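You operate a simulated robot arm through the tools that you are given. There is no shell and no other tool.

You are at the controls of a simulated two-armed robot. One attempt, no reset.

Task
Take the blue towel from the island top on the sink side and hang it over the handle of the lower oven door.

Only the result counts: the job must be done as asked and must still hold three seconds after the hand-in. Knocking over, shifting, dropping, spilling or breaking anything else fails it. Flat cloth is picked up by pressing the open fingertips on it (5 to 10 N) and closing them slowly along it; thin cloth reads only 2 to 8 mm in the jaws.

Robot
Two 7-joint arms with two-finger parallel grippers on one trunk, on a base that moves. Base frame: it is fixed to the floor where the robot stands at the start and does not move with it; the origin is under the middle of the robot, x ahead of it, y to its left, z up. Readings come in mm, rad, newtons and seconds.
The left shoulder is at the start at [50, 165, 1080], the right one opposite. With the tool pointing down near the work surface each hand reaches from about 240 to 700 mm from the robot's upright axis, wherever it stands, measured 20 degrees to its own side. Places, roughly: blue towel [-2000, -2750, 1000]. Payload 3.91 kg a hand.
The tool frame of a hand sits at the grasp point between the pads (the TCP): z along the fingers, y along the line on which they close. The tips reach 30 mm beyond it. Largest opening 110 mm; finger width 20, thickness 10; the body of the gripper, 48 by 112 mm, starts 55 mm behind the TCP.
Orientation is that of the tool frame in the base frame, as a unit quaternion [x, y, z, w]. With the fingers straight down and closing along the base's y, the tool's x points along the base's -x, its y along +y and its z along -z.

Tools
- The arms move only by the tool step_arm. It takes "left_targets", "right_targets" or both (then of equal length, played together; a hand with none holds still); each is a list that holds one entry, the list of rows, each a list of 7 numbers: the closure, from 0 (fully open) to 1 (shut), then the shift along the tool's x, y, z in mm, then the turn, a rotation vector about the tool's x, y, z in rad. In form: [[[gripper, tx, ty, tz, ax, ay, az], ...]]. A call has 1 to 20 rows; each row shifts and turns the commanded pose from where the row before left it, along the tool's axes as they then stand. A row lasts 0.2 s, in which the tool goes at most 50 mm and 0.15 rad; a call with a longer step from one row to the next is refused whole, and so is a gripper value outside its range. A pose out of reach is approached as far as the arm can. The call stops where the force on the tool passes 40 N (or 10 N more than at its start, if that is more) or the arm is blocked; 0.2 s more then pass. Each finger travels about 45 mm/s and halts on what it meets, pressing with about 27 N; the grip force reading is that of the motor and also rises with nothing between the fingers. The clock runs only during rows and for 0.2 s after the last one: add rows that do not move to give the fingers time. It gives the time, the measured TCP pose, the force on the tool (base axes), the opening and the grip force at its end, in the units of the frame above (readings bear some noise), with the torque about the TCP (base axes, N m) and any sound that the robot's microphone picked up.
- Cameras (640 x 400 px; columns grow to the right, rows downward): "scene" is now at [121.7, -4.9, 1259.4]; the picture's right is [-0.05, -1.00, 0.00], its down [-0.49, 0.02, -0.87] and it looks along [0.87, -0.04, -0.49] (base axes); focal length 290 px, centre (320, 200). "left" rides on the left gripper at [72, -17, -103] in its tool frame; the picture's right is [0.23, 0.97, 0.00], its down [-0.76, 0.18, -0.62] and it looks along [-0.61, 0.14, 0.78] (tool axes); focal length 222 px, centre (320, 200). "right" rides on the right gripper at [72, 17, -103] in its tool frame; the picture's right is [-0.23, 0.97, 0.00], its down [-0.76, -0.18, -0.62] and it looks along [-0.61, -0.14, 0.78] (tool axes); focal length 222 px, centre (320, 200). There is no depth. A picture from a camera that has moved, and an enlarged one, comes with that camera's place and axes in the base frame and with its lens.
- capture(camera): a new picture of that camera. The clock stands still meanwhile.
- raise_lower(by): slides the trunk up (or, below 0, down) by that many mm; the arms and the scene camera ride with it, the base frame stays. It gives what a move gives, with no picture.
- drive_base(legs): drives the robot by 1 to 6 legs, each [ahead, left, turn to the left] in mm, mm and rad, along the robot's own axes; the way and the turn of a leg run together, so that a leg with both is an arc; at most 1500 mm and 3.142 rad a leg. The arms and the cameras ride along, it lands a little off, and it stops where it bumps. It gives what a move gives.
- head_to(pan, tilt): turns the head with the scene camera to pan (to the left, within 1.396 rad either way) and tilt (down, from -0.506 to 1.204), counted from straight ahead of the robot. It gives what a move gives.
- enlarge(camera, box): a new picture of the part [left, top, right, bottom] of that camera's present view, enlarged. The clock stands still meanwhile.
- sign_off(): hands the job in; it is judged then, once.

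Places have to be worked out from the pictures, the camera data and where the tool is seen. Open the grippers and draw the arms clear of the work before you hand the job in, unless the task says otherwise.

The tools are called after ">>>" as name(argument=value, ...) on one line, values as JSON. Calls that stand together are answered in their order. step_arm: Moves the arms, as the interface text tells. Its arguments: {"type":"object","properties":{"left_targets":{"type":"array"},"right_targets":{"type":"array"}},"required":[]} The other tools are called the same way: raise_lower (by) moves the trunk up or down; drive_base (legs) drives the base; head_to (pan, tilt) turns the head that bears the scene camera; capture (camera) takes a picture; enlarge (camera, box) takes an enlarged picture of a part of a camera's view; sign_off () hands the job in.

At the start:

```text
clock: 0.0
left_position: [382.6, 165.1, 1058.1]
left_ee_rot: [-0.001, 1.0, 0.0, 0.0]
left_force: [-0.1, 0.3, 0.5]
left_wrist_torque: [0.0, 0.0, -0.02]
left_opening: 110.0
left_grasp_force: 0.0
right_position: [334.9, -109.3, 1074.7]
right_ee_rot: [0.0, 1.0, 0.0, 0.001]
right_force: [-0.1, -0.4, 0.1]
right_wrist_torque: [0.01, 0.0, 0.03]
right_opening: 109.9
right_grasp_force: 0.0
trunk travel left (down, up): [-300.0, 203.0]
robot x, y, heading: [-0.6, -2.2, 0.002]
head pan, tilt (commanded): [-0.049, 0.508]
```

scene: 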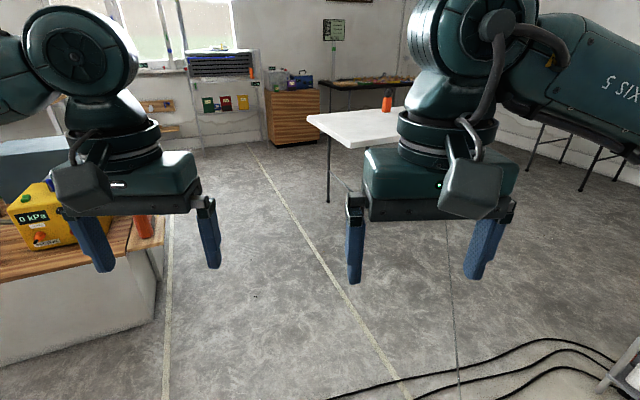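
right: 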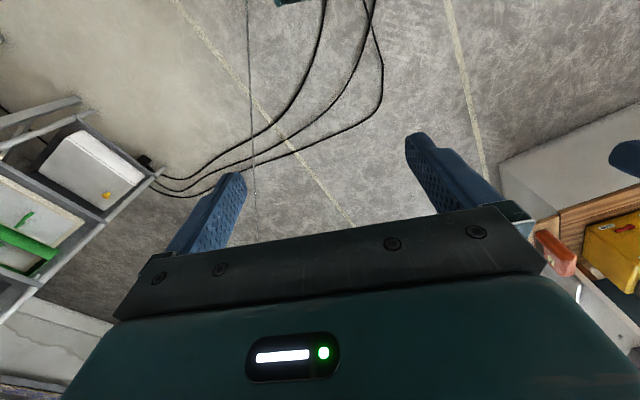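
left: 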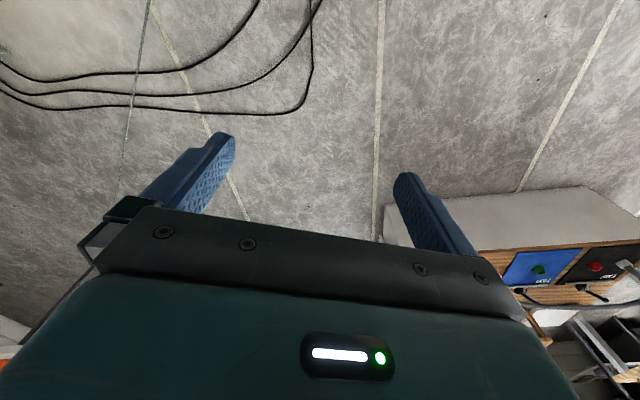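

The scene shows a workshop; the towel is reported behind me and to the right. I'll turn the head to the right to look around first.

>>> head_to(pan=-1.39, tilt=0.3)

>>> capture(camera="scene")

```text
clock: 1.5
left_position: [382.7, 164.7, 1057.7]
left_ee_rot: [-0.001, 1.0, 0.0, -0.001]
left_force: [-0.2, 0.2, 0.3]
left_wrist_torque: [-0.03, -0.01, 0.0]
left_opening: 110.2
left_grasp_force: 0.0
right_position: [335.5, -110.3, 1075.3]
right_ee_rot: [0.001, 1.0, 0.0, 0.001]
right_force: [0.4, 1.2, -1.4]
right_wrist_torque: [0.0, 0.0, -0.01]
right_opening: 109.9
right_grasp_force: 0.0
trunk travel left (down, up): [-300.0, 203.0]
robot x, y, heading: [-3.5, 5.5, -0.002]
head pan, tilt (commanded): [-1.389, 0.3]
```

```text
taken
camera scene: at [47.9, -92.3, 1278.7], right [-0.98, -0.18, 0.0], down [-0.05, 0.29, -0.96], along [0.17, -0.94, -0.3], focal length 290 px, centre (320, 200)
```

scene: 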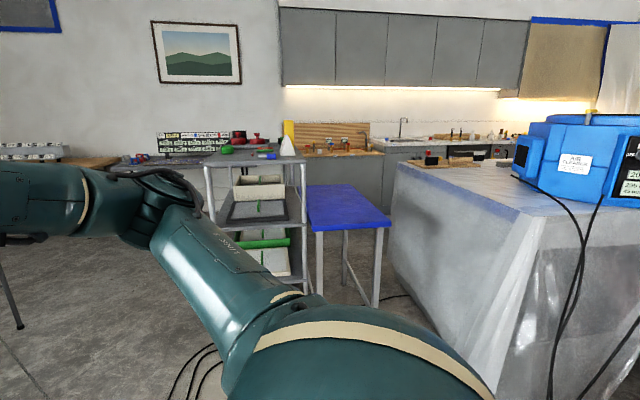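

The kitchen lies to my right (-y), with an island wrapped in plastic at negative x. I'll turn the base to the right in place to see it better.

>>> drive_base(legs=[[0, 0, -1.57]])

>>> head_to(pan=-0.6, tilt=0.3)

>>> capture(camera="scene")

```text
clock: 5.7
left_position: [163.7, -382.5, 1058.6]
left_ee_rot: [0.707, 0.707, 0.0, 0.0]
left_force: [-0.2, -0.3, 1.3]
left_wrist_torque: [-0.01, 0.0, 0.03]
left_opening: 109.9
left_grasp_force: 0.1
right_position: [-108.9, -335.2, 1074.2]
right_ee_rot: [0.707, 0.707, -0.001, 0.001]
right_force: [0.5, -0.9, -0.3]
right_wrist_torque: [-0.02, 0.02, -0.01]
right_opening: 110.2
right_grasp_force: 0.0
trunk travel left (down, up): [-300.0, 203.0]
robot x, y, heading: [2.0, 1.4, -1.569]
head pan, tilt (commanded): [-1.389, 0.3]
```

```text
clock: 6.8
left_position: [164.0, -382.8, 1057.8]
left_ee_rot: [0.707, 0.708, -0.001, 0.0]
left_force: [-0.5, 0.1, -1.1]
left_wrist_torque: [0.03, -0.01, -0.01]
left_opening: 110.2
left_grasp_force: 0.1
right_position: [-109.0, -334.9, 1074.1]
right_ee_rot: [0.706, 0.708, -0.001, 0.0]
right_force: [-0.9, 0.1, 0.0]
right_wrist_torque: [0.03, -0.03, 0.0]
right_opening: 110.2
right_grasp_force: 0.1
trunk travel left (down, up): [-300.0, 203.0]
robot x, y, heading: [2.6, 3.4, -1.572]
head pan, tilt (commanded): [-0.6, 0.3]
```

```text
taken
camera scene: at [-51.0, -106.9, 1278.7], right [-0.83, 0.56, 0.0], down [0.17, 0.24, -0.96], along [-0.54, -0.79, -0.3], focal length 290 px, centre (320, 200)
```

scene: 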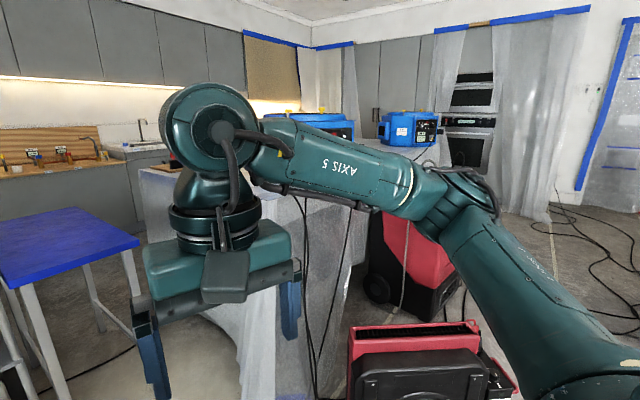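

The ovens are visible far off toward -x, between plastic sheets. I'll enlarge that part and look further round.

>>> enlarge(camera="scene", box=[380, 20, 600, 220])

>>> head_to(pan=-1.2, tilt=0.35)

>>> capture(camera="scene")

>>> head_to(pan=-0.1, tilt=0.4)

>>> capture(camera="scene")

```text
2.00 times, centred on (490, 120) of scene
camera zoom: at [-51.0, -106.9, 1278.7], right [-0.83, 0.56, 0.0], down [0.17, 0.24, -0.96], along [-0.54, -0.79, -0.3], focal length 580 px, centre (-20, 360)
```

zoom: 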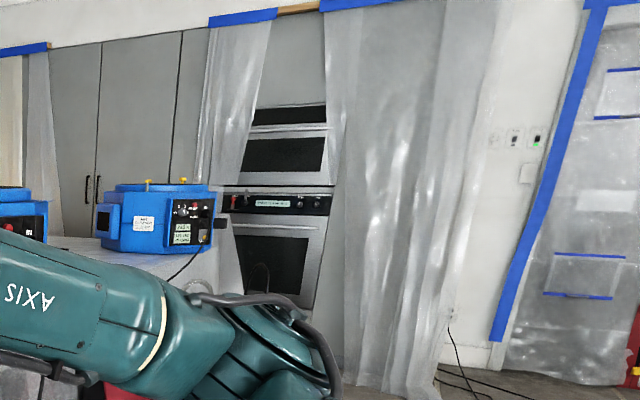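

```text
clock: 7.8
left_position: [164.6, -382.9, 1058.6]
left_ee_rot: [0.706, 0.708, 0.0, 0.0]
left_force: [0.0, 0.1, 0.9]
left_wrist_torque: [0.03, 0.03, 0.0]
left_opening: 109.9
left_grasp_force: 0.0
right_position: [-108.7, -334.6, 1075.3]
right_ee_rot: [0.706, 0.708, 0.0, 0.0]
right_force: [-0.5, -0.4, 0.5]
right_wrist_torque: [0.02, 0.0, 0.02]
right_opening: 109.8
right_grasp_force: 0.1
trunk travel left (down, up): [-300.0, 203.0]
robot x, y, heading: [1.6, -0.0, -1.569]
head pan, tilt (commanded): [-1.201, 0.351]
```

```text
taken
camera scene: at [-85.0, -63.7, 1274.0], right [-0.36, 0.93, 0.0], down [0.32, 0.12, -0.94], along [-0.87, -0.34, -0.34], focal length 290 px, centre (320, 200)
```

scene: 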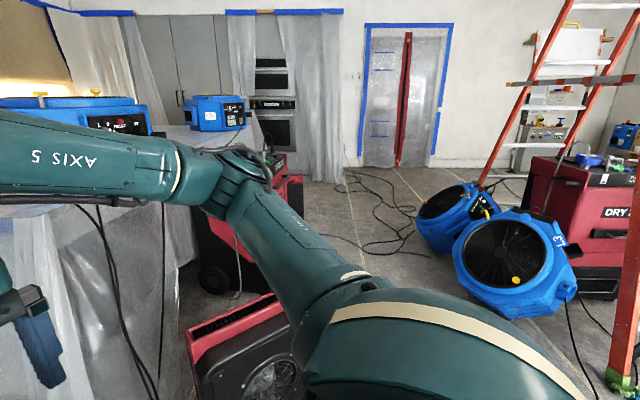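

```text
clock: 9.2
left_position: [165.5, -383.4, 1057.3]
left_ee_rot: [0.707, 0.708, 0.0, 0.0]
left_force: [0.2, -0.1, 0.3]
left_wrist_torque: [0.01, -0.02, 0.02]
left_opening: 110.1
left_grasp_force: 0.1
right_position: [-108.2, -333.8, 1075.5]
right_ee_rot: [0.706, 0.708, 0.0, 0.0]
right_force: [0.0, 0.7, -0.3]
right_wrist_torque: [-0.03, 0.03, 0.0]
right_opening: 110.0
right_grasp_force: 0.1
trunk travel left (down, up): [-300.0, 203.0]
robot x, y, heading: [1.2, -2.7, -1.57]
head pan, tilt (commanded): [-0.099, 0.4]
```

```text
taken
camera scene: at [-7.4, -122.0, 1269.4], right [-1.0, 0.1, 0.0], down [0.04, 0.39, -0.92], along [-0.09, -0.92, -0.39], focal length 290 px, centre (320, 200)
```

scene: 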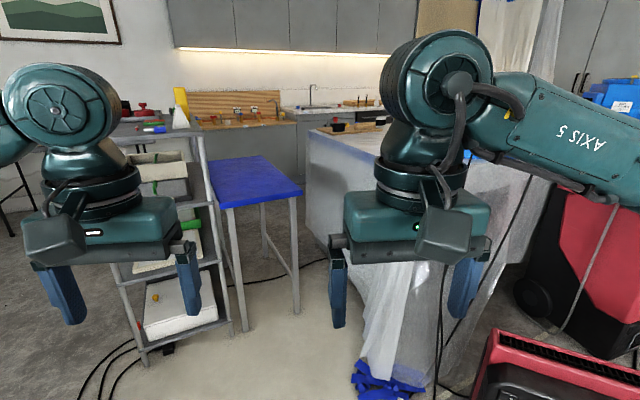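

The kitchen sits rotated about 20–25° from my frame; the aisle between island and sink counter needs a closer look. I'll raise the trunk for a better viewpoint and look at the aisle entrance and the way to the ovens.

>>> raise_lower(by=200)

>>> capture(camera="scene")

>>> enlarge(camera="scene", box=[200, 60, 420, 200])

>>> head_to(pan=-0.75, tilt=0.3)

>>> capture(camera="scene")

```text
clock: 11.3
left_position: [164.9, -382.4, 1257.0]
left_ee_rot: [0.707, 0.707, 0.001, 0.0]
left_force: [0.0, 0.0, 0.6]
left_wrist_torque: [-0.02, -0.02, 0.01]
left_opening: 110.1
left_grasp_force: 0.1
right_position: [-108.8, -334.7, 1276.0]
right_ee_rot: [0.707, 0.708, -0.001, 0.001]
right_force: [-0.1, 0.9, 0.4]
right_wrist_torque: [-0.01, 0.0, 0.04]
right_opening: 110.1
right_grasp_force: 0.0
trunk travel left (down, up): [-500.0, 3.0]
robot x, y, heading: [1.2, 0.7, -1.571]
head pan, tilt (commanded): [-0.099, 0.4]
```

```text
taken
camera scene: at [-7.3, -122.1, 1469.4], right [-1.0, 0.1, 0.0], down [0.04, 0.39, -0.92], along [-0.09, -0.92, -0.39], focal length 290 px, centre (320, 200)
```

scene: 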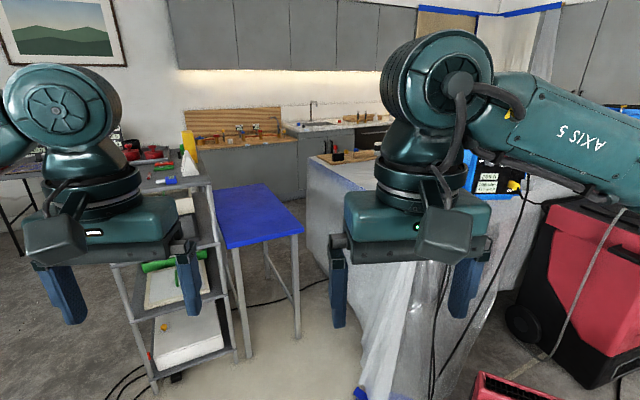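

```text
2.86 times, centred on (310, 130) of scene
camera zoom: at [-7.3, -122.1, 1469.4], right [-1.0, 0.1, 0.0], down [0.04, 0.39, -0.92], along [-0.09, -0.92, -0.39], focal length 829 px, centre (349, 400)
```

zoom: 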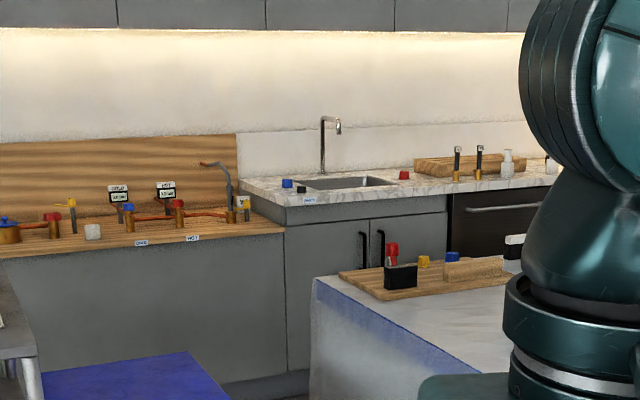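

```text
clock: 12.4
left_position: [164.6, -382.1, 1258.7]
left_ee_rot: [0.706, 0.708, 0.001, 0.0]
left_force: [-0.1, 0.6, 0.5]
left_wrist_torque: [0.01, -0.02, 0.02]
left_opening: 110.0
left_grasp_force: 0.0
right_position: [-109.0, -335.3, 1275.2]
right_ee_rot: [0.707, 0.708, 0.0, 0.001]
right_force: [0.1, -0.2, 1.1]
right_wrist_torque: [-0.01, 0.03, -0.03]
right_opening: 109.8
right_grasp_force: 0.1
trunk travel left (down, up): [-500.0, 3.0]
robot x, y, heading: [-0.2, 0.6, -1.567]
head pan, tilt (commanded): [-0.75, 0.3]
```

```text
taken
camera scene: at [-61.8, -98.2, 1478.7], right [-0.73, 0.68, 0.0], down [0.2, 0.22, -0.96], along [-0.65, -0.7, -0.3], focal length 290 px, centre (320, 200)
```

scene: 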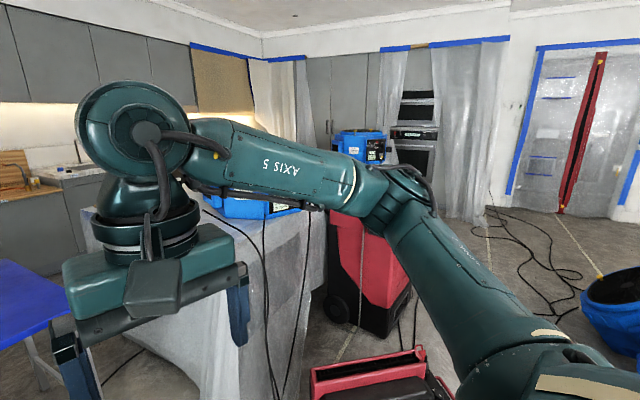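

Comparing the two heights, the island top is about 930 mm high with its left sink-side corner near (-117, -2184), and the aisle to the sink counter looks about 1 m wide. The blue table blocks the direct entrance, so I'll look left for another way in, and right for the way past the ovens.

>>> head_to(pan=0.5, tilt=0.4)

>>> capture(camera="scene")

>>> head_to(pan=-1.3, tilt=0.3)

>>> capture(camera="scene")

```text
clock: 13.8
left_position: [165.8, -382.9, 1258.4]
left_ee_rot: [0.707, 0.707, 0.0, 0.0]
left_force: [0.5, -0.2, -1.1]
left_wrist_torque: [0.02, -0.04, -0.01]
left_opening: 110.1
left_grasp_force: 0.1
right_position: [-110.5, -333.5, 1275.6]
right_ee_rot: [0.707, 0.707, -0.001, 0.0]
right_force: [0.2, -0.5, -0.3]
right_wrist_torque: [0.0, 0.02, 0.05]
right_opening: 110.3
right_grasp_force: 0.1
trunk travel left (down, up): [-500.0, 3.0]
robot x, y, heading: [-1.0, 0.8, -1.567]
head pan, tilt (commanded): [0.499, 0.4]
```

```text
taken
camera scene: at [46.1, -111.1, 1469.4], right [-0.88, -0.48, 0.0], down [-0.19, 0.34, -0.92], along [0.44, -0.81, -0.39], focal length 290 px, centre (320, 200)
```

scene: 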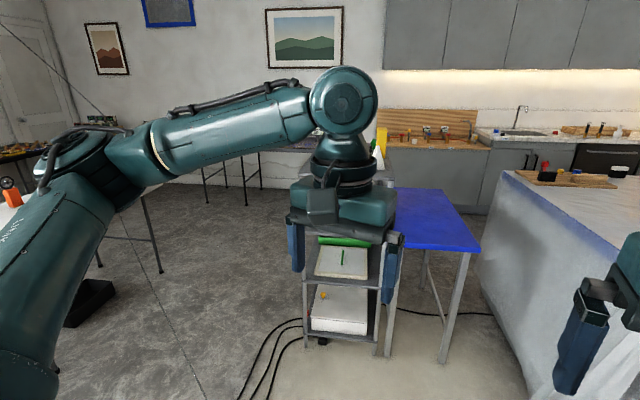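

```text
clock: 15.6
left_position: [165.6, -382.7, 1257.7]
left_ee_rot: [0.707, 0.707, 0.0, 0.0]
left_force: [0.5, 1.2, -0.4]
left_wrist_torque: [0.0, -0.01, 0.02]
left_opening: 109.8
left_grasp_force: 0.0
right_position: [-109.4, -335.7, 1275.3]
right_ee_rot: [0.707, 0.708, 0.0, 0.0]
right_force: [0.7, -0.3, -0.2]
right_wrist_torque: [0.02, 0.01, 0.01]
right_opening: 109.9
right_grasp_force: 0.0
trunk travel left (down, up): [-500.0, 3.0]
robot x, y, heading: [-1.7, -1.0, -1.57]
head pan, tilt (commanded): [-1.3, 0.3]
```

```text
taken
camera scene: at [-88.2, -54.9, 1478.7], right [-0.27, 0.96, 0.0], down [0.28, 0.08, -0.96], along [-0.92, -0.26, -0.3], focal length 290 px, centre (320, 200)
```

scene: 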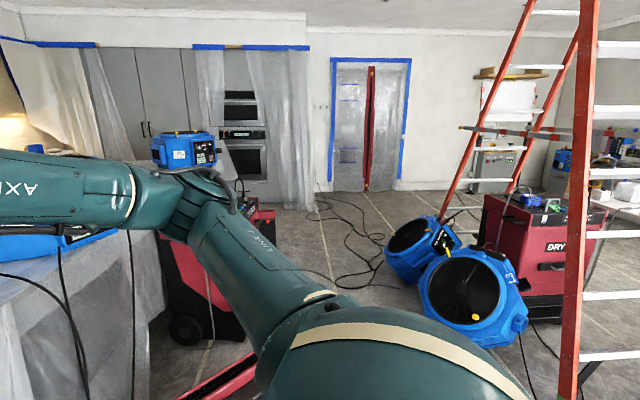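

The left side is open floor past the cart, and the aisle can be entered behind the blue table. I'll bypass the cart on its left (+x) side, keeping well clear of it, then look into the aisle.

>>> drive_base(legs=[[200, 600, 0], [500, 750, 0]])

>>> head_to(pan=-0.3, tilt=0.4)

>>> capture(camera="scene")

```text
clock: 27.9
left_position: [1502.6, -1089.8, 1257.8]
left_ee_rot: [0.71, 0.705, -0.001, 0.0]
left_force: [-0.2, -0.4, -0.2]
left_wrist_torque: [0.01, -0.02, 0.02]
left_opening: 109.9
left_grasp_force: 0.0
right_position: [1229.7, -1040.0, 1275.4]
right_ee_rot: [0.71, 0.704, -0.001, 0.001]
right_force: [0.0, 0.1, 0.6]
right_wrist_torque: [-0.04, 0.02, 0.0]
right_opening: 110.0
right_grasp_force: 0.0
trunk travel left (down, up): [-500.0, 3.0]
robot x, y, heading: [1341.1, -703.5, -1.58]
head pan, tilt (commanded): [-1.3, 0.3]
```

```text
clock: 29.1
left_position: [1503.9, -1089.4, 1257.7]
left_ee_rot: [0.71, 0.704, -0.001, 0.0]
left_force: [0.4, 0.0, -0.4]
left_wrist_torque: [0.0, 0.0, -0.03]
left_opening: 110.0
left_grasp_force: 0.0
right_position: [1230.4, -1041.3, 1275.3]
right_ee_rot: [0.71, 0.704, -0.001, 0.0]
right_force: [-0.1, -0.2, 0.0]
right_wrist_torque: [0.02, -0.01, -0.01]
right_opening: 110.0
right_grasp_force: 0.2
trunk travel left (down, up): [-500.0, 3.0]
robot x, y, heading: [1343.4, -707.6, -1.581]
head pan, tilt (commanded): [-0.3, 0.4]
```

```text
taken
camera scene: at [1315.0, -823.8, 1469.4], right [-0.95, 0.3, 0.0], down [0.12, 0.37, -0.92], along [-0.28, -0.88, -0.39], focal length 290 px, centre (320, 200)
```

scene: 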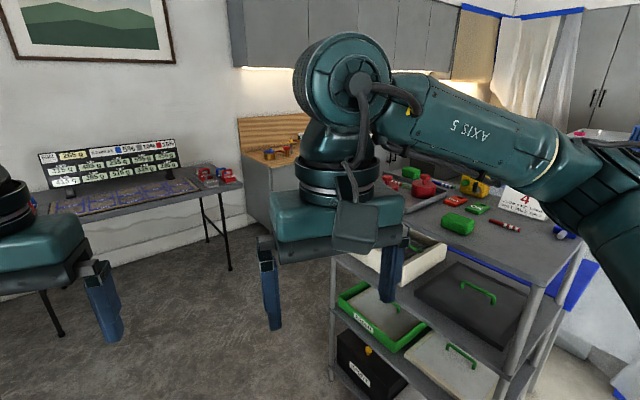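

The drive landed as planned. The cart's left rear leg is near (950, -1805) and the desk with signs is against the wall, leaving open floor; I'll go around the cart and turn to face along the aisle.

>>> drive_base(legs=[[1282, 300, 0], [0, 0, -1.21]])

>>> head_to(pan=0.0, tilt=0.35)

>>> capture(camera="scene")

```text
clock: 38.8
left_position: [1333.4, -2282.5, 1256.8]
left_ee_rot: [0.984, 0.176, 0.0, 0.0]
left_force: [0.9, 0.7, 0.4]
left_wrist_torque: [0.01, -0.02, -0.01]
left_opening: 109.8
left_grasp_force: 0.0
right_position: [1283.2, -2008.3, 1275.0]
right_ee_rot: [0.984, 0.177, -0.001, 0.0]
right_force: [-0.3, -0.8, -0.1]
right_wrist_torque: [0.01, -0.02, 0.0]
right_opening: 110.1
right_grasp_force: 0.1
trunk travel left (down, up): [-500.0, 3.0]
robot x, y, heading: [1636.8, -1993.7, -2.781]
head pan, tilt (commanded): [-0.3, 0.4]
```

```text
clock: 39.6
left_position: [1333.6, -2281.9, 1258.5]
left_ee_rot: [0.984, 0.178, 0.0, 0.0]
left_force: [0.1, 0.2, -0.1]
left_wrist_torque: [0.02, 0.0, 0.01]
left_opening: 109.8
left_grasp_force: 0.1
right_position: [1282.9, -2009.0, 1275.0]
right_ee_rot: [0.984, 0.178, 0.0, 0.0]
right_force: [1.4, 1.0, 0.2]
right_wrist_torque: [0.03, 0.0, -0.01]
right_opening: 110.1
right_grasp_force: 0.0
trunk travel left (down, up): [-500.0, 3.0]
robot x, y, heading: [1636.2, -1994.6, -2.78]
head pan, tilt (commanded): [0.0, 0.351]
```

```text
taken
camera scene: at [1522.5, -2037.7, 1473.9], right [-0.35, 0.94, 0.0], down [0.32, 0.12, -0.94], along [-0.88, -0.33, -0.34], focal length 290 px, centre (320, 200)
```

scene: 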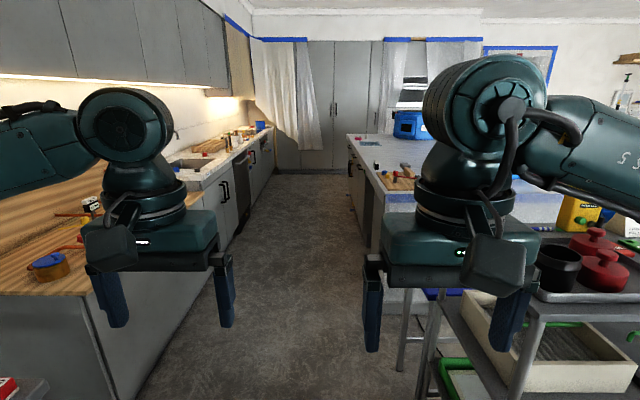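

The aisle is straight ahead and clear. I'll enlarge the far end to find the towel and the aisle edges.

>>> enlarge(camera="scene", box=[320, 60, 480, 200])

>>> enlarge(camera="scene", box=[180, 100, 340, 200])

```text
2.86 times, centred on (400, 130) of scene
camera zoom: at [1522.5, -2037.7, 1473.9], right [-0.35, 0.94, 0.0], down [0.32, 0.12, -0.94], along [-0.88, -0.33, -0.34], focal length 829 px, centre (91, 400)
```

zoom: 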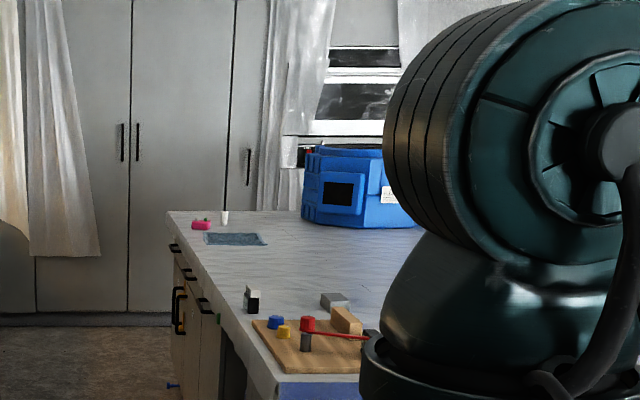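

```text
4.00 times, centred on (260, 150) of scene
camera zoom: at [1522.5, -2037.7, 1473.9], right [-0.35, 0.94, 0.0], down [0.32, 0.12, -0.94], along [-0.88, -0.33, -0.34], focal length 1160 px, centre (560, 400)
```

zoom: 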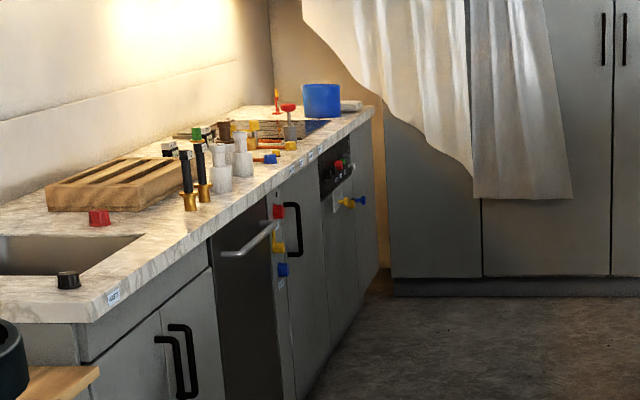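

The towel lies flat near the far end of the island, roughly at (-1890, -2700), about 80–320 mm in from the sink-side edge, and the aisle is about 1.15 m wide, running at heading -2.79. I'll drive down the aisle near its centre line with the arms high.

>>> drive_base(legs=[[600, 140, -0.012], [1200, 0, 0]])

>>> capture(camera="scene")

```text
clock: 48.8
left_position: [-336.1, -3015.0, 1257.5]
left_ee_rot: [0.986, 0.169, 0.0, 0.0]
left_force: [0.0, -0.7, -0.3]
left_wrist_torque: [0.01, -0.02, -0.04]
left_opening: 110.0
left_grasp_force: 0.1
right_position: [-383.3, -2742.1, 1275.0]
right_ee_rot: [0.986, 0.169, -0.001, 0.0]
right_force: [-1.4, 0.0, -0.5]
right_wrist_torque: [0.01, 0.0, 0.03]
right_opening: 110.0
right_grasp_force: 0.0
trunk travel left (down, up): [-500.0, 3.0]
robot x, y, heading: [-30.6, -2735.0, -2.8]
head pan, tilt (commanded): [0.0, 0.351]
```

```text
taken
camera scene: at [-144.2, -2773.5, 1473.9], right [-0.33, 0.94, 0.0], down [0.32, 0.11, -0.94], along [-0.89, -0.31, -0.34], focal length 290 px, centre (320, 200)
```

scene: 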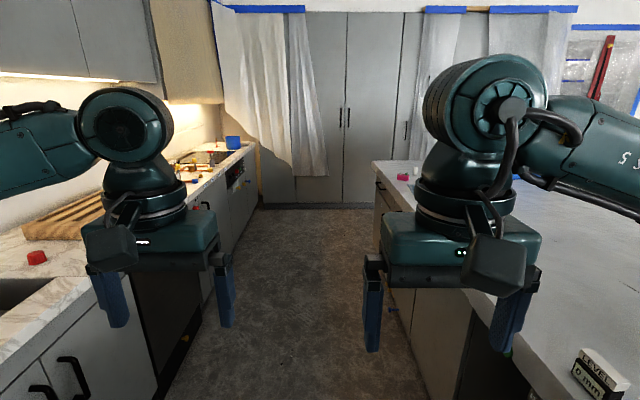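

Aisle still clear. I'll continue to beside the towel, straightening the heading slightly.

>>> drive_base(legs=[[870, 0, 0.0075], [870, 0, 0]])

>>> head_to(pan=-0.9, tilt=0.4)

>>> capture(camera="scene")

>>> head_to(pan=-0.3, tilt=0.3)

>>> capture(camera="scene")

```text
clock: 57.6
left_position: [-1963.4, -3591.4, 1256.7]
left_ee_rot: [0.986, 0.169, 0.0, 0.0]
left_force: [0.1, -0.4, 0.9]
left_wrist_torque: [0.01, 0.0, 0.01]
left_opening: 110.1
left_grasp_force: 0.0
right_position: [-2010.4, -3317.2, 1275.3]
right_ee_rot: [0.986, 0.169, -0.001, 0.001]
right_force: [0.5, 0.3, -0.3]
right_wrist_torque: [-0.02, -0.02, 0.01]
right_opening: 109.9
right_grasp_force: 0.2
trunk travel left (down, up): [-500.0, 3.0]
robot x, y, heading: [-1660.5, -3309.7, -2.8]
head pan, tilt (commanded): [0.0, 0.351]
```

```text
clock: 58.8
left_position: [-1963.9, -3591.4, 1258.1]
left_ee_rot: [0.986, 0.169, 0.0, 0.001]
left_force: [-0.4, 0.5, -0.1]
left_wrist_torque: [0.02, 0.02, -0.05]
left_opening: 109.8
left_grasp_force: 0.0
right_position: [-2010.2, -3317.6, 1274.1]
right_ee_rot: [0.986, 0.168, -0.001, 0.0]
right_force: [0.8, 0.1, -0.5]
right_wrist_torque: [-0.02, 0.02, 0.01]
right_opening: 109.7
right_grasp_force: 0.1
trunk travel left (down, up): [-500.0, 3.0]
robot x, y, heading: [-1658.6, -3308.8, -2.804]
head pan, tilt (commanded): [-0.901, 0.4]
```

```text
taken
camera scene: at [-1761.9, -3270.0, 1469.4], right [0.53, 0.85, 0.0], down [0.33, -0.21, -0.92], along [-0.78, 0.49, -0.39], focal length 290 px, centre (320, 200)
```

scene: 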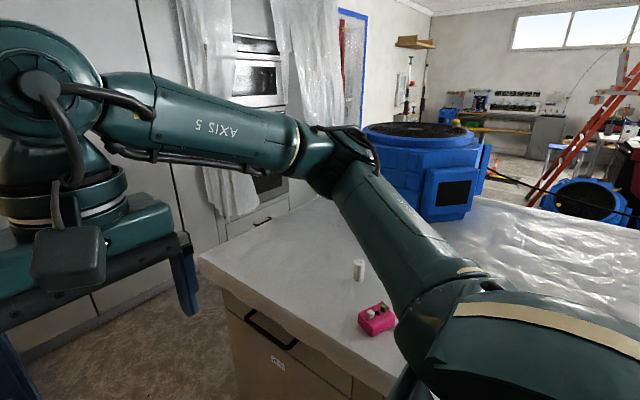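

```text
clock: 59.8
left_position: [-1963.9, -3591.8, 1257.9]
left_ee_rot: [0.986, 0.17, 0.0, 0.0]
left_force: [0.0, -0.1, -1.0]
left_wrist_torque: [0.03, -0.01, -0.02]
left_opening: 110.0
left_grasp_force: 0.1
right_position: [-2009.2, -3316.5, 1274.1]
right_ee_rot: [0.986, 0.169, -0.001, 0.0]
right_force: [1.1, -0.6, -0.3]
right_wrist_torque: [0.0, -0.02, 0.04]
right_opening: 110.2
right_grasp_force: 0.2
trunk travel left (down, up): [-500.0, 3.0]
robot x, y, heading: [-1659.9, -3308.8, -2.803]
head pan, tilt (commanded): [-0.3, 0.3]
```

```text
taken
camera scene: at [-1776.8, -3322.8, 1478.7], right [-0.04, 1.0, 0.0], down [0.3, 0.01, -0.96], along [-0.95, -0.04, -0.3], focal length 290 px, centre (320, 200)
```

scene: 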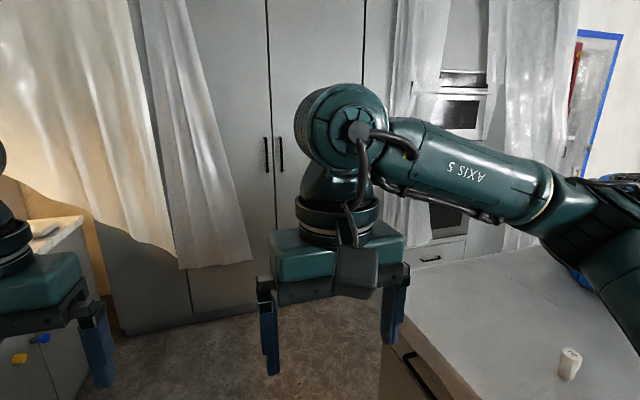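

The robot is at about the towel's position along the aisle. I'll turn right in place to face the island and look at the towel.

>>> drive_base(legs=[[0, 0, -1.56]])

>>> head_to(pan=0.0, tilt=0.7)

>>> capture(camera="scene")

>>> head_to(pan=0.85, tilt=0.35)

>>> capture(camera="scene")

```text
clock: 64.0
left_position: [-1942.4, -3004.1, 1257.9]
left_ee_rot: [0.818, -0.575, 0.0, -0.001]
left_force: [-0.4, 0.2, 0.6]
left_wrist_torque: [-0.02, -0.02, 0.01]
left_opening: 110.2
left_grasp_force: 0.1
right_position: [-1667.2, -2956.4, 1274.7]
right_ee_rot: [0.818, -0.575, -0.001, -0.001]
right_force: [0.2, -0.7, 0.3]
right_wrist_torque: [0.02, 0.02, -0.01]
right_opening: 109.8
right_grasp_force: 0.1
trunk travel left (down, up): [-500.0, 3.0]
robot x, y, heading: [-1658.0, -3308.2, 1.918]
head pan, tilt (commanded): [-0.3, 0.3]
```

```text
clock: 64.9
left_position: [-1941.5, -3005.1, 1258.4]
left_ee_rot: [0.818, -0.575, 0.0, 0.0]
left_force: [0.1, -0.7, 0.0]
left_wrist_torque: [0.01, -0.03, -0.01]
left_opening: 110.1
left_grasp_force: 0.0
right_position: [-1666.6, -2956.7, 1275.6]
right_ee_rot: [0.818, -0.576, 0.0, -0.001]
right_force: [0.1, 0.4, 0.0]
right_wrist_torque: [-0.02, 0.02, 0.02]
right_opening: 110.1
right_grasp_force: 0.0
trunk travel left (down, up): [-500.0, 3.0]
robot x, y, heading: [-1658.1, -3308.0, 1.923]
head pan, tilt (commanded): [0.0, 0.7]
```

```text
taken
camera scene: at [-1694.5, -3202.0, 1442.6], right [0.94, 0.34, 0.0], down [0.22, -0.61, -0.77], along [-0.26, 0.72, -0.64], focal length 290 px, centre (320, 200)
```

scene: 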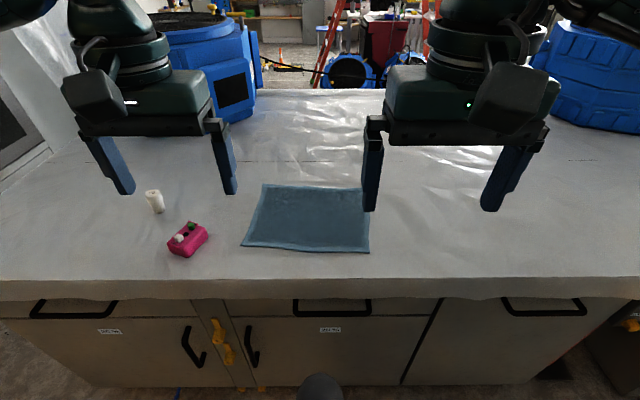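

```text
clock: 66.0
left_position: [-1941.5, -3004.7, 1258.8]
left_ee_rot: [0.818, -0.575, 0.001, 0.001]
left_force: [0.3, 0.2, 0.2]
left_wrist_torque: [0.03, -0.02, 0.01]
left_opening: 110.0
left_grasp_force: 0.2
right_position: [-1668.4, -2956.7, 1274.5]
right_ee_rot: [0.818, -0.575, -0.001, -0.001]
right_force: [0.0, 0.3, -0.9]
right_wrist_torque: [0.0, 0.03, -0.02]
right_opening: 110.1
right_grasp_force: 0.0
trunk travel left (down, up): [-500.0, 3.0]
robot x, y, heading: [-1657.8, -3308.2, 1.919]
head pan, tilt (commanded): [0.85, 0.351]
```

```text
taken
camera scene: at [-1752.4, -3247.7, 1473.9], right [0.37, 0.93, 0.0], down [0.32, -0.13, -0.94], along [-0.87, 0.34, -0.34], focal length 290 px, centre (320, 200)
```

scene: 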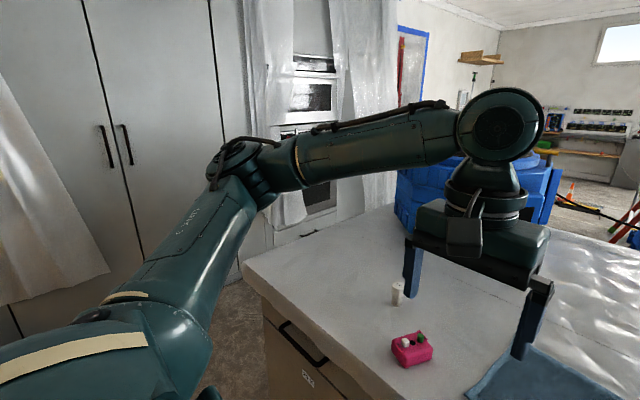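

The towel's corners work out to about (-2015,-2848), (-1735,-2766), (-1804,-2534), (-2077,-2617), i.e. ~290 x 240 mm, well in front of me. Before picking it, I want to see the oven handle; I'll enlarge the oven region here.

>>> enlarge(camera="scene", box=[230, 40, 390, 250])

```text
1.90 times, centred on (310, 145) of scene
camera zoom: at [-1752.4, -3247.7, 1473.9], right [0.37, 0.93, 0.0], down [0.32, -0.13, -0.94], along [-0.87, 0.34, -0.34], focal length 552 px, centre (339, 305)
```

zoom: 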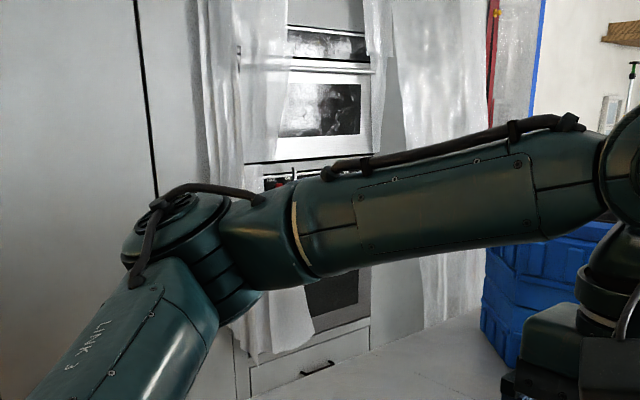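

My own arm blocks the oven view, so I'll scout: move along the aisle past the island end, go into the gap in front of the oven wall, and turn to look at the handle.

>>> drive_base(legs=[[0, 1310, 0], [700, 0, 0]])

>>> head_to(pan=0.3, tilt=0.4)

>>> capture(camera="scene")

```text
clock: 81.1
left_position: [-3399.6, -2776.3, 1258.3]
left_ee_rot: [0.816, -0.578, 0.0, 0.0]
left_force: [0.4, 0.3, -0.6]
left_wrist_torque: [0.0, -0.02, -0.04]
left_opening: 109.9
left_grasp_force: 0.2
right_position: [-3126.0, -2731.2, 1274.3]
right_ee_rot: [0.816, -0.578, -0.001, -0.001]
right_force: [-0.5, 1.1, -0.4]
right_wrist_torque: [-0.05, 0.04, 0.0]
right_opening: 109.9
right_grasp_force: 0.2
trunk travel left (down, up): [-500.0, 3.0]
robot x, y, heading: [-3117.8, -3084.3, 1.911]
head pan, tilt (commanded): [0.85, 0.351]
```

```text
clock: 82.1
left_position: [-3399.2, -2776.7, 1259.0]
left_ee_rot: [0.816, -0.578, 0.0, 0.001]
left_force: [0.5, 0.4, -0.3]
left_wrist_torque: [0.05, -0.02, 0.04]
left_opening: 109.7
left_grasp_force: 0.1
right_position: [-3124.5, -2730.9, 1275.3]
right_ee_rot: [0.816, -0.577, 0.0, -0.001]
right_force: [0.4, -0.2, 0.0]
right_wrist_torque: [0.0, 0.0, 0.0]
right_opening: 110.0
right_grasp_force: 0.1
trunk travel left (down, up): [-500.0, 3.0]
robot x, y, heading: [-3115.1, -3082.4, 1.907]
head pan, tilt (commanded): [0.3, 0.4]
```

```text
taken
camera scene: at [-3180.8, -2982.0, 1469.4], right [0.8, 0.6, 0.0], down [0.23, -0.31, -0.92], along [-0.55, 0.74, -0.39], focal length 290 px, centre (320, 200)
```

scene: 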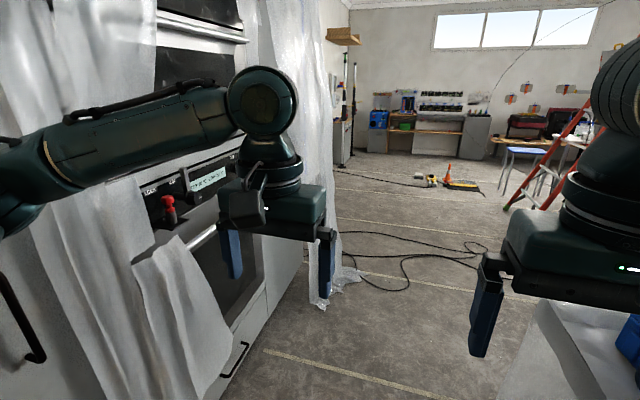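

I can see the oven's control panel with a lock knob and a plastic sheet draping over the left of the lower oven. I'll turn left to view it more squarely.

>>> drive_base(legs=[[0, 0, 0.9]])

>>> head_to(pan=0.0, tilt=0.4)

>>> capture(camera="scene")

```text
clock: 84.8
left_position: [-3532.1, -3120.6, 1257.4]
left_ee_rot: [0.988, -0.157, 0.0, 0.0]
left_force: [-1.1, 0.1, -0.4]
left_wrist_torque: [0.03, -0.01, -0.01]
left_opening: 110.0
left_grasp_force: 0.0
right_position: [-3402.1, -2875.3, 1275.5]
right_ee_rot: [0.987, -0.159, -0.002, 0.0]
right_force: [0.5, -0.3, -0.1]
right_wrist_torque: [0.01, 0.0, -0.03]
right_opening: 110.1
right_grasp_force: 0.1
trunk travel left (down, up): [-500.0, 3.0]
robot x, y, heading: [-3119.7, -3083.5, 2.82]
head pan, tilt (commanded): [0.3, 0.4]
```

```text
clock: 85.6
left_position: [-3532.5, -3119.9, 1258.6]
left_ee_rot: [0.988, -0.158, 0.0, 0.0]
left_force: [0.6, 0.9, -0.6]
left_wrist_torque: [-0.03, 0.01, 0.01]
left_opening: 109.9
left_grasp_force: 0.1
right_position: [-3400.3, -2874.6, 1275.9]
right_ee_rot: [0.987, -0.159, -0.002, -0.001]
right_force: [-0.4, 0.4, 0.4]
right_wrist_torque: [-0.01, -0.01, 0.02]
right_opening: 110.1
right_grasp_force: 0.0
trunk travel left (down, up): [-500.0, 3.0]
robot x, y, heading: [-3115.0, -3081.5, 2.821]
head pan, tilt (commanded): [0.0, 0.4]
```

```text
taken
camera scene: at [-3231.5, -3045.8, 1469.4], right [0.31, 0.95, 0.0], down [0.37, -0.12, -0.92], along [-0.88, 0.29, -0.39], focal length 290 px, centre (320, 200)
```

scene: 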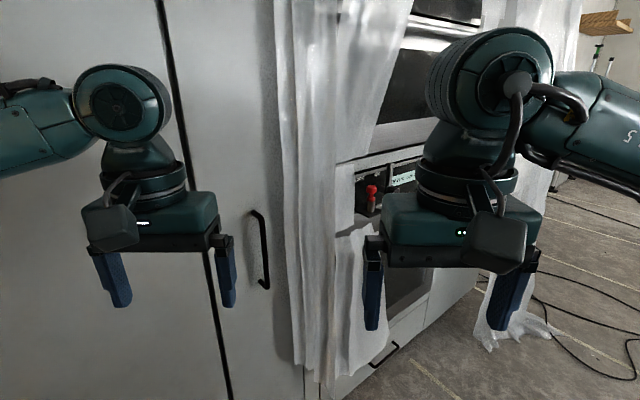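

The oven lies further right. I'll translate along the oven wall (toward -k2), keeping my distance, then turn to face it squarely.

>>> drive_base(legs=[[466, -588, 0], [0, 0, 0.66]])

>>> head_to(pan=0.0, tilt=0.45)

>>> capture(camera="scene")

```text
clock: 93.1
left_position: [-3685.0, -2658.5, 1258.5]
left_ee_rot: [0.986, 0.169, 0.0, 0.0]
left_force: [0.2, -0.3, 0.7]
left_wrist_torque: [0.02, 0.0, -0.04]
left_opening: 110.1
left_grasp_force: 0.1
right_position: [-3731.0, -2383.1, 1275.5]
right_ee_rot: [0.986, 0.169, 0.0, 0.0]
right_force: [0.1, -0.4, -0.1]
right_wrist_torque: [-0.01, 0.0, 0.0]
right_opening: 110.2
right_grasp_force: 0.0
trunk travel left (down, up): [-500.0, 3.0]
robot x, y, heading: [-3380.5, -2376.1, -2.805]
head pan, tilt (commanded): [0.0, 0.4]
```

```text
clock: 93.7
left_position: [-3685.6, -2657.9, 1257.9]
left_ee_rot: [0.986, 0.169, 0.001, 0.0]
left_force: [-0.4, -0.3, 0.5]
left_wrist_torque: [0.01, 0.0, -0.03]
left_opening: 110.3
left_grasp_force: 0.0
right_position: [-3731.4, -2383.8, 1274.1]
right_ee_rot: [0.986, 0.169, -0.001, 0.0]
right_force: [0.4, -0.8, 0.2]
right_wrist_torque: [0.01, -0.01, -0.03]
right_opening: 109.9
right_grasp_force: 0.1
trunk travel left (down, up): [-500.0, 3.0]
robot x, y, heading: [-3378.2, -2375.8, -2.803]
head pan, tilt (commanded): [0.0, 0.45]
```

```text
taken
camera scene: at [-3491.5, -2416.3, 1464.8], right [-0.33, 0.94, 0.0], down [0.41, 0.14, -0.9], along [-0.85, -0.3, -0.43], focal length 290 px, centre (320, 200)
```

scene: 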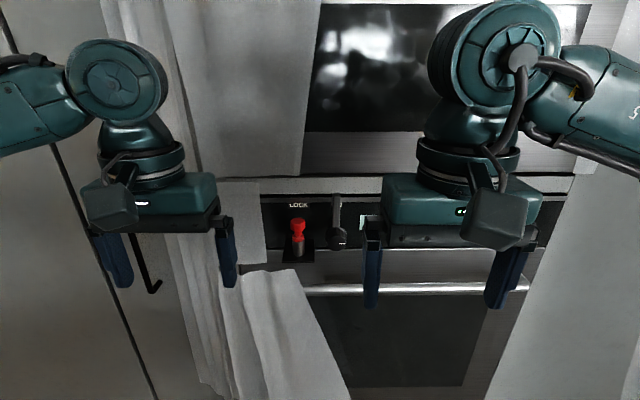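

I can see the lower oven door's chrome handle. I'll enlarge it for detail.

>>> enlarge(camera="scene", box=[230, 170, 400, 350])

>>> enlarge(camera="scene", box=[360, 170, 600, 340])

>>> capture(camera="right")

>>> capture(camera="left")

```text
2.22 times, centred on (315, 260) of scene
camera zoom: at [-3491.5, -2416.3, 1464.8], right [-0.33, 0.94, 0.0], down [0.41, 0.14, -0.9], along [-0.85, -0.3, -0.43], focal length 645 px, centre (331, 67)
```

zoom: 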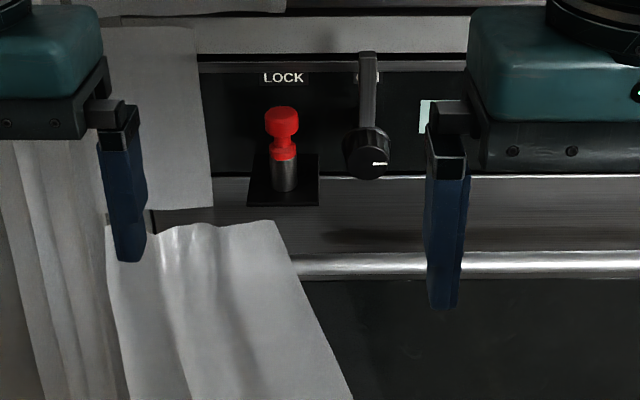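

```text
2.35 times, centred on (480, 255) of scene
camera zoom: at [-3491.5, -2416.3, 1464.8], right [-0.33, 0.94, 0.0], down [0.41, 0.14, -0.9], along [-0.85, -0.3, -0.43], focal length 682 px, centre (-56, 71)
```

zoom: 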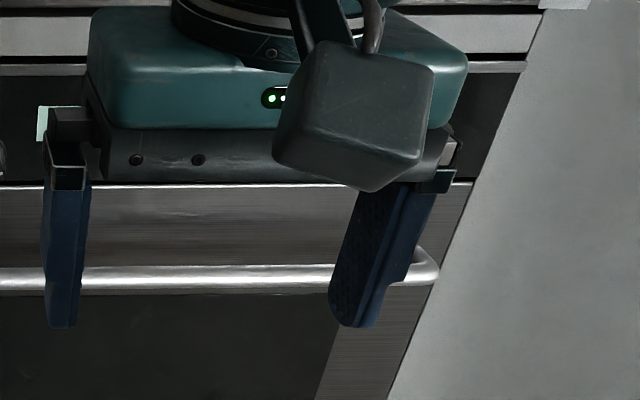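

```text
taken
camera right: at [-3657.5, -2376.1, 1377.9], right [0.11, -0.99, 0.0], down [-0.78, -0.08, 0.62], along [-0.62, -0.07, -0.78], focal length 222 px, centre (320, 200)
```

right: 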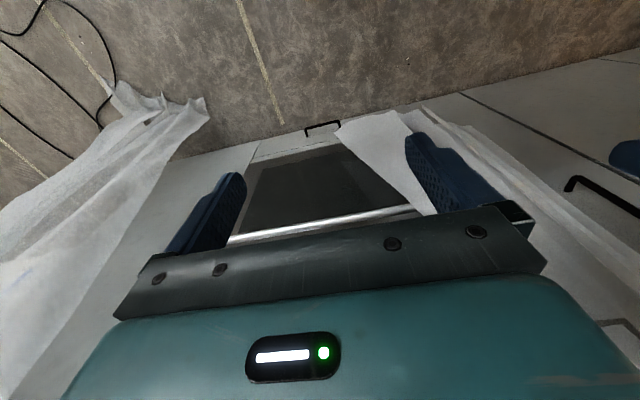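

```text
taken
camera left: at [-3622.9, -2617.4, 1361.5], right [0.54, -0.84, 0.0], down [-0.66, -0.42, 0.62], along [-0.53, -0.34, -0.78], focal length 222 px, centre (320, 200)
```

left: 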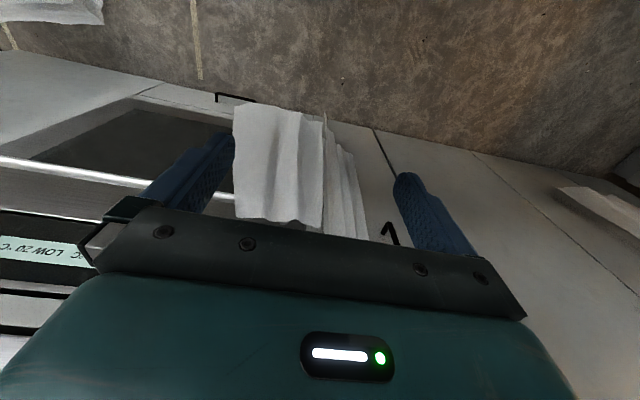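

The handle bar appears near z ≈ 970, about 540 mm ahead of the head camera, but the two rays are nearly parallel. I'll lower the trunk to get a good vertical baseline (hands stay well back from the oven).

>>> raise_lower(by=-200)

>>> capture(camera="scene")

>>> enlarge(camera="scene", box=[220, 60, 560, 260])

```text
clock: 95.9
left_position: [-3684.8, -2657.1, 1057.2]
left_ee_rot: [0.986, 0.168, -0.001, -0.002]
left_force: [0.8, -0.2, 0.3]
left_wrist_torque: [0.01, 0.05, 0.01]
left_opening: 110.1
left_grasp_force: 0.1
right_position: [-3732.2, -2383.3, 1075.6]
right_ee_rot: [0.986, 0.168, -0.001, 0.0]
right_force: [-0.3, -0.6, -0.5]
right_wrist_torque: [-0.01, -0.02, 0.03]
right_opening: 109.8
right_grasp_force: 0.0
trunk travel left (down, up): [-300.0, 203.0]
robot x, y, heading: [-3378.7, -2378.4, -2.805]
head pan, tilt (commanded): [0.0, 0.45]
```

```text
taken
camera scene: at [-3491.4, -2416.2, 1264.8], right [-0.33, 0.94, 0.0], down [0.41, 0.14, -0.9], along [-0.85, -0.3, -0.44], focal length 290 px, centre (320, 200)
```

scene: 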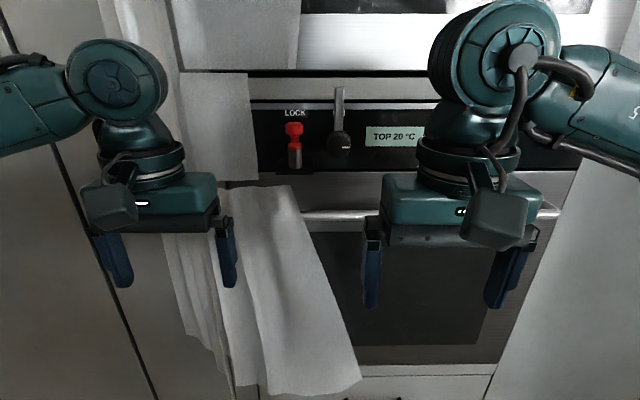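

```text
1.88 times, centred on (390, 160) of scene
camera zoom: at [-3491.4, -2416.2, 1264.8], right [-0.33, 0.94, 0.0], down [0.41, 0.14, -0.9], along [-0.85, -0.3, -0.44], focal length 546 px, centre (188, 275)
```

zoom: 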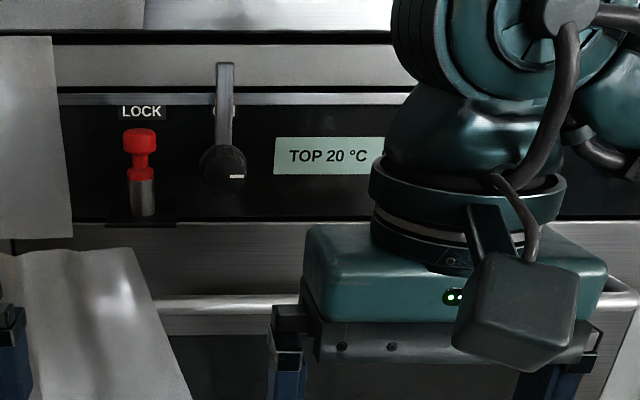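

From the two heights the handle bar's centre is at z ≈ 977 and about 66 mm off the door (gap ≈ 55 mm), at kitchen-axis distance K≈4632, free between the two plastic sheets. The lock knobs are above its left end, so I'll hang the towel right of them. Now I raise the trunk and drive back to the towel.

>>> raise_lower(by=200)

>>> drive_base(legs=[[0, 1450, 0], [0, 0, -1.558], [0, -1293, 0]])

>>> head_to(pan=0.0, tilt=0.75)

>>> capture(camera="scene")

```text
clock: 98.0
left_position: [-3685.7, -2658.0, 1258.0]
left_ee_rot: [0.986, 0.169, 0.0, 0.0]
left_force: [0.0, -0.8, 0.8]
left_wrist_torque: [0.0, 0.0, 0.0]
left_opening: 110.3
left_grasp_force: 0.1
right_position: [-3731.4, -2383.2, 1274.7]
right_ee_rot: [0.986, 0.169, -0.001, 0.0]
right_force: [-0.1, -0.3, -0.4]
right_wrist_torque: [0.03, -0.01, 0.02]
right_opening: 109.9
right_grasp_force: 0.0
trunk travel left (down, up): [-500.0, 3.0]
robot x, y, heading: [-3379.3, -2375.3, -2.803]
head pan, tilt (commanded): [0.0, 0.45]
```

```text
clock: 125.9
left_position: [-1971.7, -2984.2, 1256.9]
left_ee_rot: [0.822, -0.57, 0.0, 0.0]
left_force: [-0.4, 0.5, -0.5]
left_wrist_torque: [0.03, -0.02, 0.0]
left_opening: 109.9
left_grasp_force: 0.0
right_position: [-1698.4, -2932.8, 1275.7]
right_ee_rot: [0.821, -0.57, -0.001, -0.001]
right_force: [0.2, -0.2, -0.4]
right_wrist_torque: [0.04, 0.0, 0.04]
right_opening: 109.9
right_grasp_force: 0.1
trunk travel left (down, up): [-500.0, 3.0]
robot x, y, heading: [-1680.7, -3285.6, 1.926]
head pan, tilt (commanded): [0.0, 0.45]
```

```text
clock: 126.7
left_position: [-1971.7, -2983.6, 1258.2]
left_ee_rot: [0.822, -0.57, 0.001, 0.0]
left_force: [-0.5, 0.0, 0.3]
left_wrist_torque: [0.02, 0.04, -0.02]
left_opening: 110.1
left_grasp_force: 0.1
right_position: [-1698.2, -2932.3, 1274.6]
right_ee_rot: [0.822, -0.57, -0.001, 0.0]
right_force: [-0.5, 0.5, 0.4]
right_wrist_torque: [0.01, 0.03, 0.01]
right_opening: 109.8
right_grasp_force: 0.1
trunk travel left (down, up): [-500.0, 3.0]
robot x, y, heading: [-1683.3, -3284.6, 1.928]
head pan, tilt (commanded): [0.0, 0.75]
```

```text
taken
camera scene: at [-1721.1, -3180.1, 1438.4], right [0.94, 0.35, 0.0], down [0.24, -0.64, -0.73], along [-0.26, 0.69, -0.68], focal length 290 px, centre (320, 200)
```

scene: 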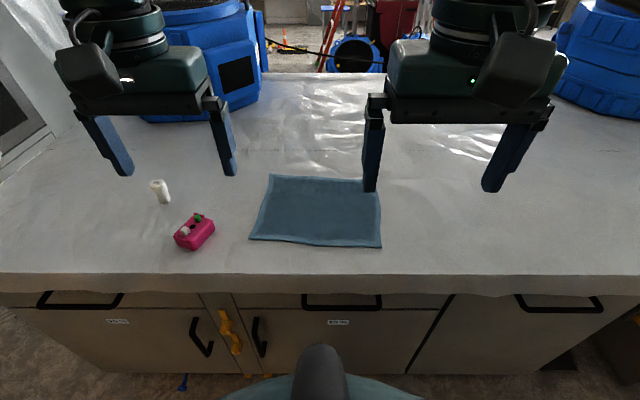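

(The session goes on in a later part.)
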